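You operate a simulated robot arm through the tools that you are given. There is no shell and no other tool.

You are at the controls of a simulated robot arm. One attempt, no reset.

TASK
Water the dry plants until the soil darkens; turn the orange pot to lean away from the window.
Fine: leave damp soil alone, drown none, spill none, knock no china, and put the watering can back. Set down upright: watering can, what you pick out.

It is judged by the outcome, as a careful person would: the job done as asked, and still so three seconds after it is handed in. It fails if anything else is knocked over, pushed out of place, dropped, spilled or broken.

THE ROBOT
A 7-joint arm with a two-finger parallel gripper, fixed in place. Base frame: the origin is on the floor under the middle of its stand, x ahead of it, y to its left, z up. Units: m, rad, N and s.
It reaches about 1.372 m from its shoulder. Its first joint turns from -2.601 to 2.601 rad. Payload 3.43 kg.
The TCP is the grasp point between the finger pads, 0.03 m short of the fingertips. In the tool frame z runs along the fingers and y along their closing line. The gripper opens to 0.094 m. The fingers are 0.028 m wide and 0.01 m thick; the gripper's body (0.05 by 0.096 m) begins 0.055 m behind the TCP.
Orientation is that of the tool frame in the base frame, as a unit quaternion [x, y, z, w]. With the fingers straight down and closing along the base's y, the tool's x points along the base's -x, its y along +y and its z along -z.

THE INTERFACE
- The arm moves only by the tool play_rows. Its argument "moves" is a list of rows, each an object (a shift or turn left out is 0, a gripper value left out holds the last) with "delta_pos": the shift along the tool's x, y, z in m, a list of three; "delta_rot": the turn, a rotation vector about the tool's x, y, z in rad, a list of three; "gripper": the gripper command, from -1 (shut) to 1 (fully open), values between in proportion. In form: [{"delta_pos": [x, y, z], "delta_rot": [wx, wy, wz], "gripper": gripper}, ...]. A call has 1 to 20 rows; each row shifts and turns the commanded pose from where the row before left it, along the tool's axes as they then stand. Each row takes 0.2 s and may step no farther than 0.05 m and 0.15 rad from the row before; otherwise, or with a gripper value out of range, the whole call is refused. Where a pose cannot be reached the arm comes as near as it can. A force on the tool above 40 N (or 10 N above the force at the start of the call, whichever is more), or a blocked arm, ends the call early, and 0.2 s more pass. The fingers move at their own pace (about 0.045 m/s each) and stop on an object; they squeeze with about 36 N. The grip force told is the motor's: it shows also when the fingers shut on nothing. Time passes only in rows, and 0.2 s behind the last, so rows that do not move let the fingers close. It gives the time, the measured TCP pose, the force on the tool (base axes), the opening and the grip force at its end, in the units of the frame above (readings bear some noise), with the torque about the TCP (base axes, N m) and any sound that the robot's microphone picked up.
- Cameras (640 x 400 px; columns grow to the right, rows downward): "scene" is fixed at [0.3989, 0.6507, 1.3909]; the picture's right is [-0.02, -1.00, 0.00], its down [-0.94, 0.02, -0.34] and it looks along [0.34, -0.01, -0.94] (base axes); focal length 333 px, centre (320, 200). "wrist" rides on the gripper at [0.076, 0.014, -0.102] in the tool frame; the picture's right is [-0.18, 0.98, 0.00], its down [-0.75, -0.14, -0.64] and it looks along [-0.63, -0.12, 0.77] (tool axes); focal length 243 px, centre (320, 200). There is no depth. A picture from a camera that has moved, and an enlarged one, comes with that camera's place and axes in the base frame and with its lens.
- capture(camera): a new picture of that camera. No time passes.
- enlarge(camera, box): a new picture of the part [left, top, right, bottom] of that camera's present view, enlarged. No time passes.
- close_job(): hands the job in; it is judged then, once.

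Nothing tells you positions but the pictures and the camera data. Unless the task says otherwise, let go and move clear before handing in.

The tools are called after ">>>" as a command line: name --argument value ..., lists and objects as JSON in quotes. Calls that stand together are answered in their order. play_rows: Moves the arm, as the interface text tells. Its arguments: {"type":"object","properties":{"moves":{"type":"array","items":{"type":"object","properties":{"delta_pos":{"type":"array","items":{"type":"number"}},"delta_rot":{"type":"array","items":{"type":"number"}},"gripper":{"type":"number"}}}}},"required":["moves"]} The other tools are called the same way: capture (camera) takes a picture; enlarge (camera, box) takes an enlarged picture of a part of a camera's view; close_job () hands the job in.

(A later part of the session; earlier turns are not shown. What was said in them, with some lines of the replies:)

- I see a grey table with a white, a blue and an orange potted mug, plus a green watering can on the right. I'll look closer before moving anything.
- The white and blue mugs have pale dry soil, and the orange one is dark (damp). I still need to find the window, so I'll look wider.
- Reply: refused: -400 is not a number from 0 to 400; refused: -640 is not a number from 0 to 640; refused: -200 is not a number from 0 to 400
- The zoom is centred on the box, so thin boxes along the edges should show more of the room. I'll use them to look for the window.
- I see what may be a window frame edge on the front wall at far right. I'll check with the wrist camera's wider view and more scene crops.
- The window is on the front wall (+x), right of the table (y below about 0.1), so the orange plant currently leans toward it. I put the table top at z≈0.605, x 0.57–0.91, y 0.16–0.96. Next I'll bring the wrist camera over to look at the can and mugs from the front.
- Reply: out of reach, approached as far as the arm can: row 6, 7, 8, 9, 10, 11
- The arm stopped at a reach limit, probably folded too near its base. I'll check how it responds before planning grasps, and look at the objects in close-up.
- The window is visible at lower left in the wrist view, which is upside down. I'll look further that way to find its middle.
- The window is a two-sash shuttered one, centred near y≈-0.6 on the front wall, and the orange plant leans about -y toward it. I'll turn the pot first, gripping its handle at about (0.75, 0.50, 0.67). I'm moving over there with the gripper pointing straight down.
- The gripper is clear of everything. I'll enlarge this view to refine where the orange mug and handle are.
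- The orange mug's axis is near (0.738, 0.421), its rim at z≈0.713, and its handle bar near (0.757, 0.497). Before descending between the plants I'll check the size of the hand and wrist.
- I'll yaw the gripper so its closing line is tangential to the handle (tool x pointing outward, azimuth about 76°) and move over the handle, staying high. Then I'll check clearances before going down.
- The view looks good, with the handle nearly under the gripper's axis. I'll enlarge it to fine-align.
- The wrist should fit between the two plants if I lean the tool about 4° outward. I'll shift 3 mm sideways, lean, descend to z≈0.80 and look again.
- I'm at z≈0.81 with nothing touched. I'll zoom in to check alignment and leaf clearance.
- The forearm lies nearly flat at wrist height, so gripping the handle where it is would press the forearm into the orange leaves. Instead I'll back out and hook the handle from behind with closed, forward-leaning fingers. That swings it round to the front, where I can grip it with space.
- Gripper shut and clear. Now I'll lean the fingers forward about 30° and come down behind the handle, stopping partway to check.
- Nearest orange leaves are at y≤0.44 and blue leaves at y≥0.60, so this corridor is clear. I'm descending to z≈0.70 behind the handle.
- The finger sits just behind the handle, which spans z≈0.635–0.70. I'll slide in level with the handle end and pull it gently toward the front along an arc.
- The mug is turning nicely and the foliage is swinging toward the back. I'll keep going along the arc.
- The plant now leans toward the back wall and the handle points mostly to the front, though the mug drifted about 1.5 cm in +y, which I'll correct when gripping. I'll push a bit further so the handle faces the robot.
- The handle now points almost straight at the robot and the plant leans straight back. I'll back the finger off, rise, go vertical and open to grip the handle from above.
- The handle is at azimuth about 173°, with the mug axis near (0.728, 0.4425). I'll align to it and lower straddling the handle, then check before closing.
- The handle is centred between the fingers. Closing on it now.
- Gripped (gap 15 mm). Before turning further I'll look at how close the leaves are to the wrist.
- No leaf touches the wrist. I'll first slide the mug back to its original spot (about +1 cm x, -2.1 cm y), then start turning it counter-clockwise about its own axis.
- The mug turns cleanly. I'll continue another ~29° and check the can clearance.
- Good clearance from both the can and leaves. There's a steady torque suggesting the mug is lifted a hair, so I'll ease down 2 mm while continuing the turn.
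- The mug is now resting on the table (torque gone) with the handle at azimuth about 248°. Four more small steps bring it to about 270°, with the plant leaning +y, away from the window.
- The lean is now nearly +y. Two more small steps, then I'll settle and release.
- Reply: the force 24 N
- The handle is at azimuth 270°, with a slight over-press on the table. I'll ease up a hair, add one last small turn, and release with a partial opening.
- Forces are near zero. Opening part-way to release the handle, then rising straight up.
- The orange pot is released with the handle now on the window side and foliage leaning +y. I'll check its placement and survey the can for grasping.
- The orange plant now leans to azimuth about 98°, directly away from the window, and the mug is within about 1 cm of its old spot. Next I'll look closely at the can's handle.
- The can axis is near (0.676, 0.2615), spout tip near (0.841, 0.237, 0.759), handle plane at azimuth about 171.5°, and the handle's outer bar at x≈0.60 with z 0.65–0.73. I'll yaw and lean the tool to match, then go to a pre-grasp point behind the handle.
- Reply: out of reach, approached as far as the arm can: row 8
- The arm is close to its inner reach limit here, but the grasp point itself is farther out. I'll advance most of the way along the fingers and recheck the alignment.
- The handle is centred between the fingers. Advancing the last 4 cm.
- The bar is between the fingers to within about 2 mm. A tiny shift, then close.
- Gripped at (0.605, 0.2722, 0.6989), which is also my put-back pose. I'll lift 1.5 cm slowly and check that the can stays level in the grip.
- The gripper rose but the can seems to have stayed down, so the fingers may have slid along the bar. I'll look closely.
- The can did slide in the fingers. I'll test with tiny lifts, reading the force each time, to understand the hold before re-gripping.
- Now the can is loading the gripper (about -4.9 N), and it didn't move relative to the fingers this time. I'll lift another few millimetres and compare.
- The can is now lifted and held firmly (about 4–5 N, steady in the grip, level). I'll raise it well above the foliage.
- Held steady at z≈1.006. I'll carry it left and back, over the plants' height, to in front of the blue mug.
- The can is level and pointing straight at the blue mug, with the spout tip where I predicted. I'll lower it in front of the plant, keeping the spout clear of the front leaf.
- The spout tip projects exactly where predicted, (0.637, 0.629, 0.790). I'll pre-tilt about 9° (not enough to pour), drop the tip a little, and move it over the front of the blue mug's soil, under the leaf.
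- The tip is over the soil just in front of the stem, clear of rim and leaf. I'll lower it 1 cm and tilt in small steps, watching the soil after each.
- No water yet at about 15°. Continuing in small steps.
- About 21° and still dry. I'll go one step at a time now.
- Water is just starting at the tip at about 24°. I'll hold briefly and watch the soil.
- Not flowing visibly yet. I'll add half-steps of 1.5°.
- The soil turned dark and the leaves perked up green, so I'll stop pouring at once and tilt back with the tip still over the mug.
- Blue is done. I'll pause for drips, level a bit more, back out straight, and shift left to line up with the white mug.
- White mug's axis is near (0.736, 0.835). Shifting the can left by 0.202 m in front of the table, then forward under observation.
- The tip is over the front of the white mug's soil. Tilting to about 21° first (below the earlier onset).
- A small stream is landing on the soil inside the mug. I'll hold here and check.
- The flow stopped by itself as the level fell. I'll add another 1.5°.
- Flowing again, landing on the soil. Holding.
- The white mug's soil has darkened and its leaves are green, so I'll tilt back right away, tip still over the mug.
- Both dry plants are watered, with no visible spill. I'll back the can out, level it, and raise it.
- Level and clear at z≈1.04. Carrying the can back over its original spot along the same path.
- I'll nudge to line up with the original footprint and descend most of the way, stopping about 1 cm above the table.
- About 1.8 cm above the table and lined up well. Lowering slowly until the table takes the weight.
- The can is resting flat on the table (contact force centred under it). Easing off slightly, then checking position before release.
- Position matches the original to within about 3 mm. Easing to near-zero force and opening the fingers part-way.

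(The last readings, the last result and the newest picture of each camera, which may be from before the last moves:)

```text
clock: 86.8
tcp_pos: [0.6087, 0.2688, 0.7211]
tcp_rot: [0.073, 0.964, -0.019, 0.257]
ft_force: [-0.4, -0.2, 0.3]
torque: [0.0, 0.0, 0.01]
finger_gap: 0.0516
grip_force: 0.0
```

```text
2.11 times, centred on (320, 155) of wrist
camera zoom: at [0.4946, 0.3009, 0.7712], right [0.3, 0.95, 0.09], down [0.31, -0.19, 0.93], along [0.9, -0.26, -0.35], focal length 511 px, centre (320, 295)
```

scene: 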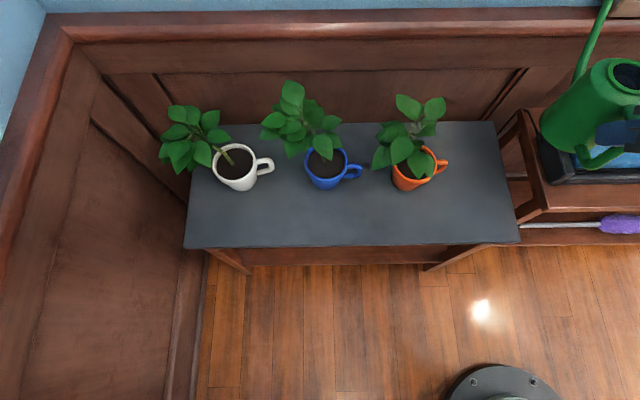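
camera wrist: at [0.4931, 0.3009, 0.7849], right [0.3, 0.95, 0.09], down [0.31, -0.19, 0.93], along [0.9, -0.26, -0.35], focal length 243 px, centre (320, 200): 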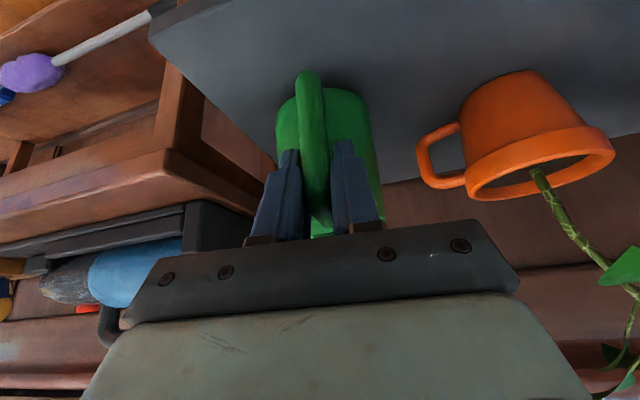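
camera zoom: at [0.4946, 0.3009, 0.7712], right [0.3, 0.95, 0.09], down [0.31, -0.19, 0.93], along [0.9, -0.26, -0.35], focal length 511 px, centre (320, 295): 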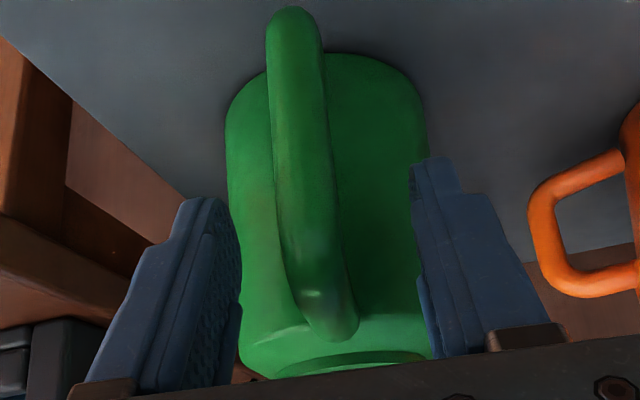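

Released and settled upright in place. Raising the open gripper straight up, away from the handle.

>>> play_rows --moves '[{"delta_pos": [-0.005, 0, -0.0087]}, {"delta_pos": [-0.01, 0, -0.0173]}, {"delta_pos": [-0.015, 0, -0.026]}, {"delta_pos": [-0.02, 0, -0.0346]}, {"delta_pos": [-0.02, 0, -0.0346]}, {"delta_pos": [-0.02, 0, -0.0346]}, {"delta_pos": [-0.02, 0, -0.0346]}, {"delta_pos": [-0.02, 0, -0.0346]}, {"delta_pos": [0, 0, 0]}]'

>>> capture --camera "scene"

>>> capture --camera "wrist"

>>> enlarge --camera "scene" --box '[360, 80, 540, 260]'

```text
clock: 88.8
tcp_pos: [0.6106, 0.2694, 0.9789]
tcp_rot: [0.072, 0.964, -0.019, 0.256]
ft_force: [-0.2, -0.8, 0.2]
torque: [-0.05, 0.0, 0.02]
finger_gap: 0.0516
grip_force: 0.0
```

```text
taken
```

scene: 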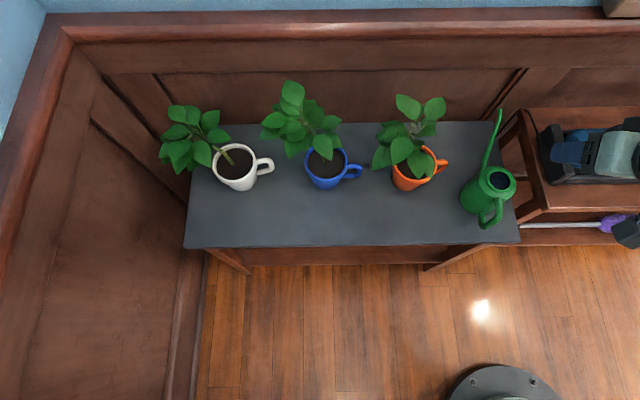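

```text
taken
camera wrist: at [0.4965, 0.3017, 1.0305], right [0.3, 0.95, 0.09], down [0.31, -0.19, 0.93], along [0.9, -0.26, -0.35], focal length 243 px, centre (320, 200)
```

wrist: 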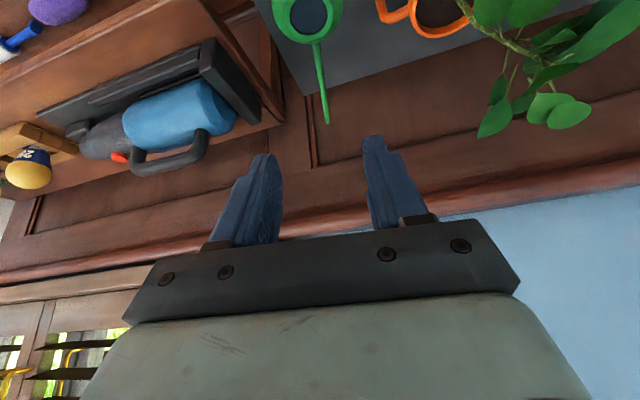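

```text
2.22 times, centred on (450, 170) of scene
camera zoom: at [0.3989, 0.6507, 1.3909], right [-0.02, -1.0, 0.0], down [-0.94, 0.02, -0.34], along [0.34, -0.01, -0.94], focal length 739 px, centre (31, 267)
```

zoom: 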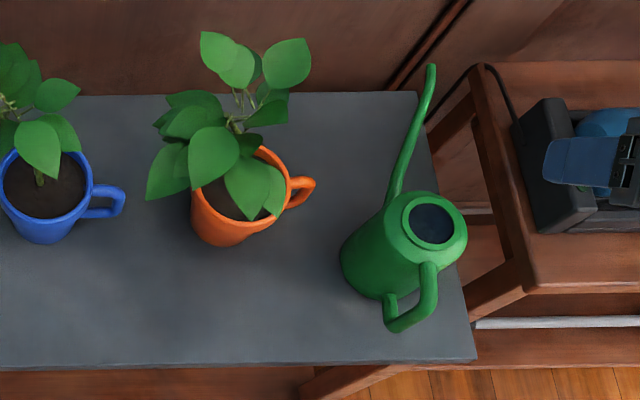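

Everything looks right: can back in place within a few millimetres and all pots upright. I'll check for spills and the final lean before handing in.

>>> enlarge --camera "scene" --box '[180, 100, 380, 250]'

>>> enlarge --camera "scene" --box '[340, 80, 480, 220]'

>>> enlarge --camera "scene" --box '[150, 220, 450, 400]'

```text
2.67 times, centred on (280, 175) of scene
camera zoom: at [0.3989, 0.6507, 1.3909], right [-0.02, -1.0, 0.0], down [-0.94, 0.02, -0.34], along [0.34, -0.01, -0.94], focal length 887 px, centre (427, 267)
```

zoom: 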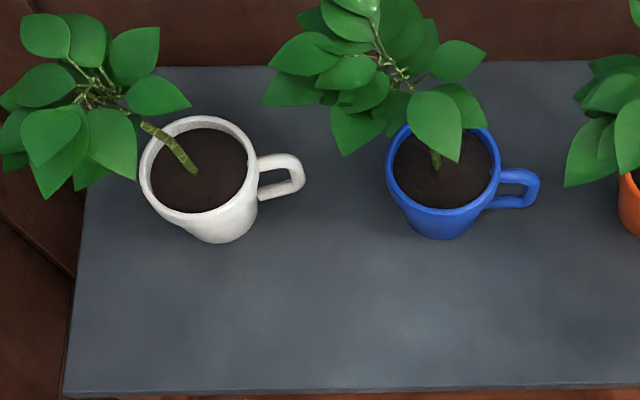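

```text
2.86 times, centred on (410, 150) of scene
camera zoom: at [0.3989, 0.6507, 1.3909], right [-0.02, -1.0, 0.0], down [-0.94, 0.02, -0.34], along [0.34, -0.01, -0.94], focal length 950 px, centre (63, 343)
```

zoom: 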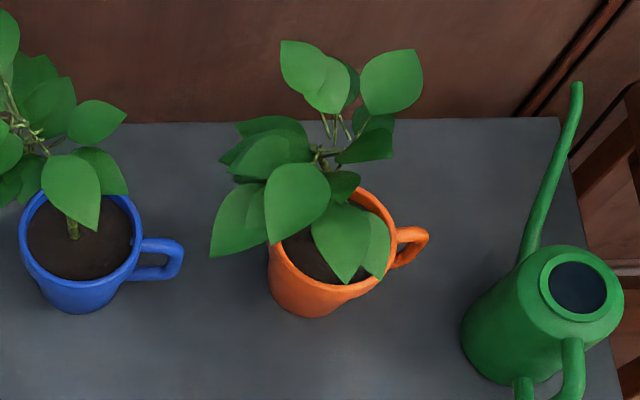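

```text
2.13 times, centred on (300, 310) of scene
camera zoom: at [0.3989, 0.6507, 1.3909], right [-0.02, -1.0, 0.0], down [-0.94, 0.02, -0.34], along [0.34, -0.01, -0.94], focal length 710 px, centre (363, -35)
```

zoom: 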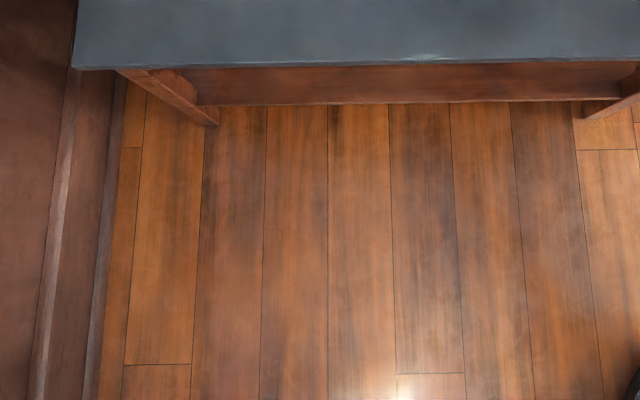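

Both dry pots now have dark soil with no spills visible on the table or floor. The damp orange pot was not watered and now leans away from the window, and the can is back upright in its place. The gripper is clear, so I'm handing in.

>>> close_job

```text
The job is handed in.
```

The job is handed in. The two dry plants are watered, the orange pot is turned, and the watering can is back in its place.

- **Watering:** I poured a little water into the blue mug, then the white one, and stopped each time as soon as the soil turned dark. The leaves on both went from yellowish to green. I saw no spills on the table or floor.
- **Orange pot:** Its soil was already damp, so I didn't water it. I turned it by the handle until the plant leaned away from the window. It ended about 1 cm from where it started.
- **Watering can:** It is upright and within about 3 mm of its original spot. When I first tried to lift it, the gripper slid up the handle and dragged the can about 3 mm. I corrected for that when I put it back.

No china was knocked over, and the gripper is empty and clear of everything.
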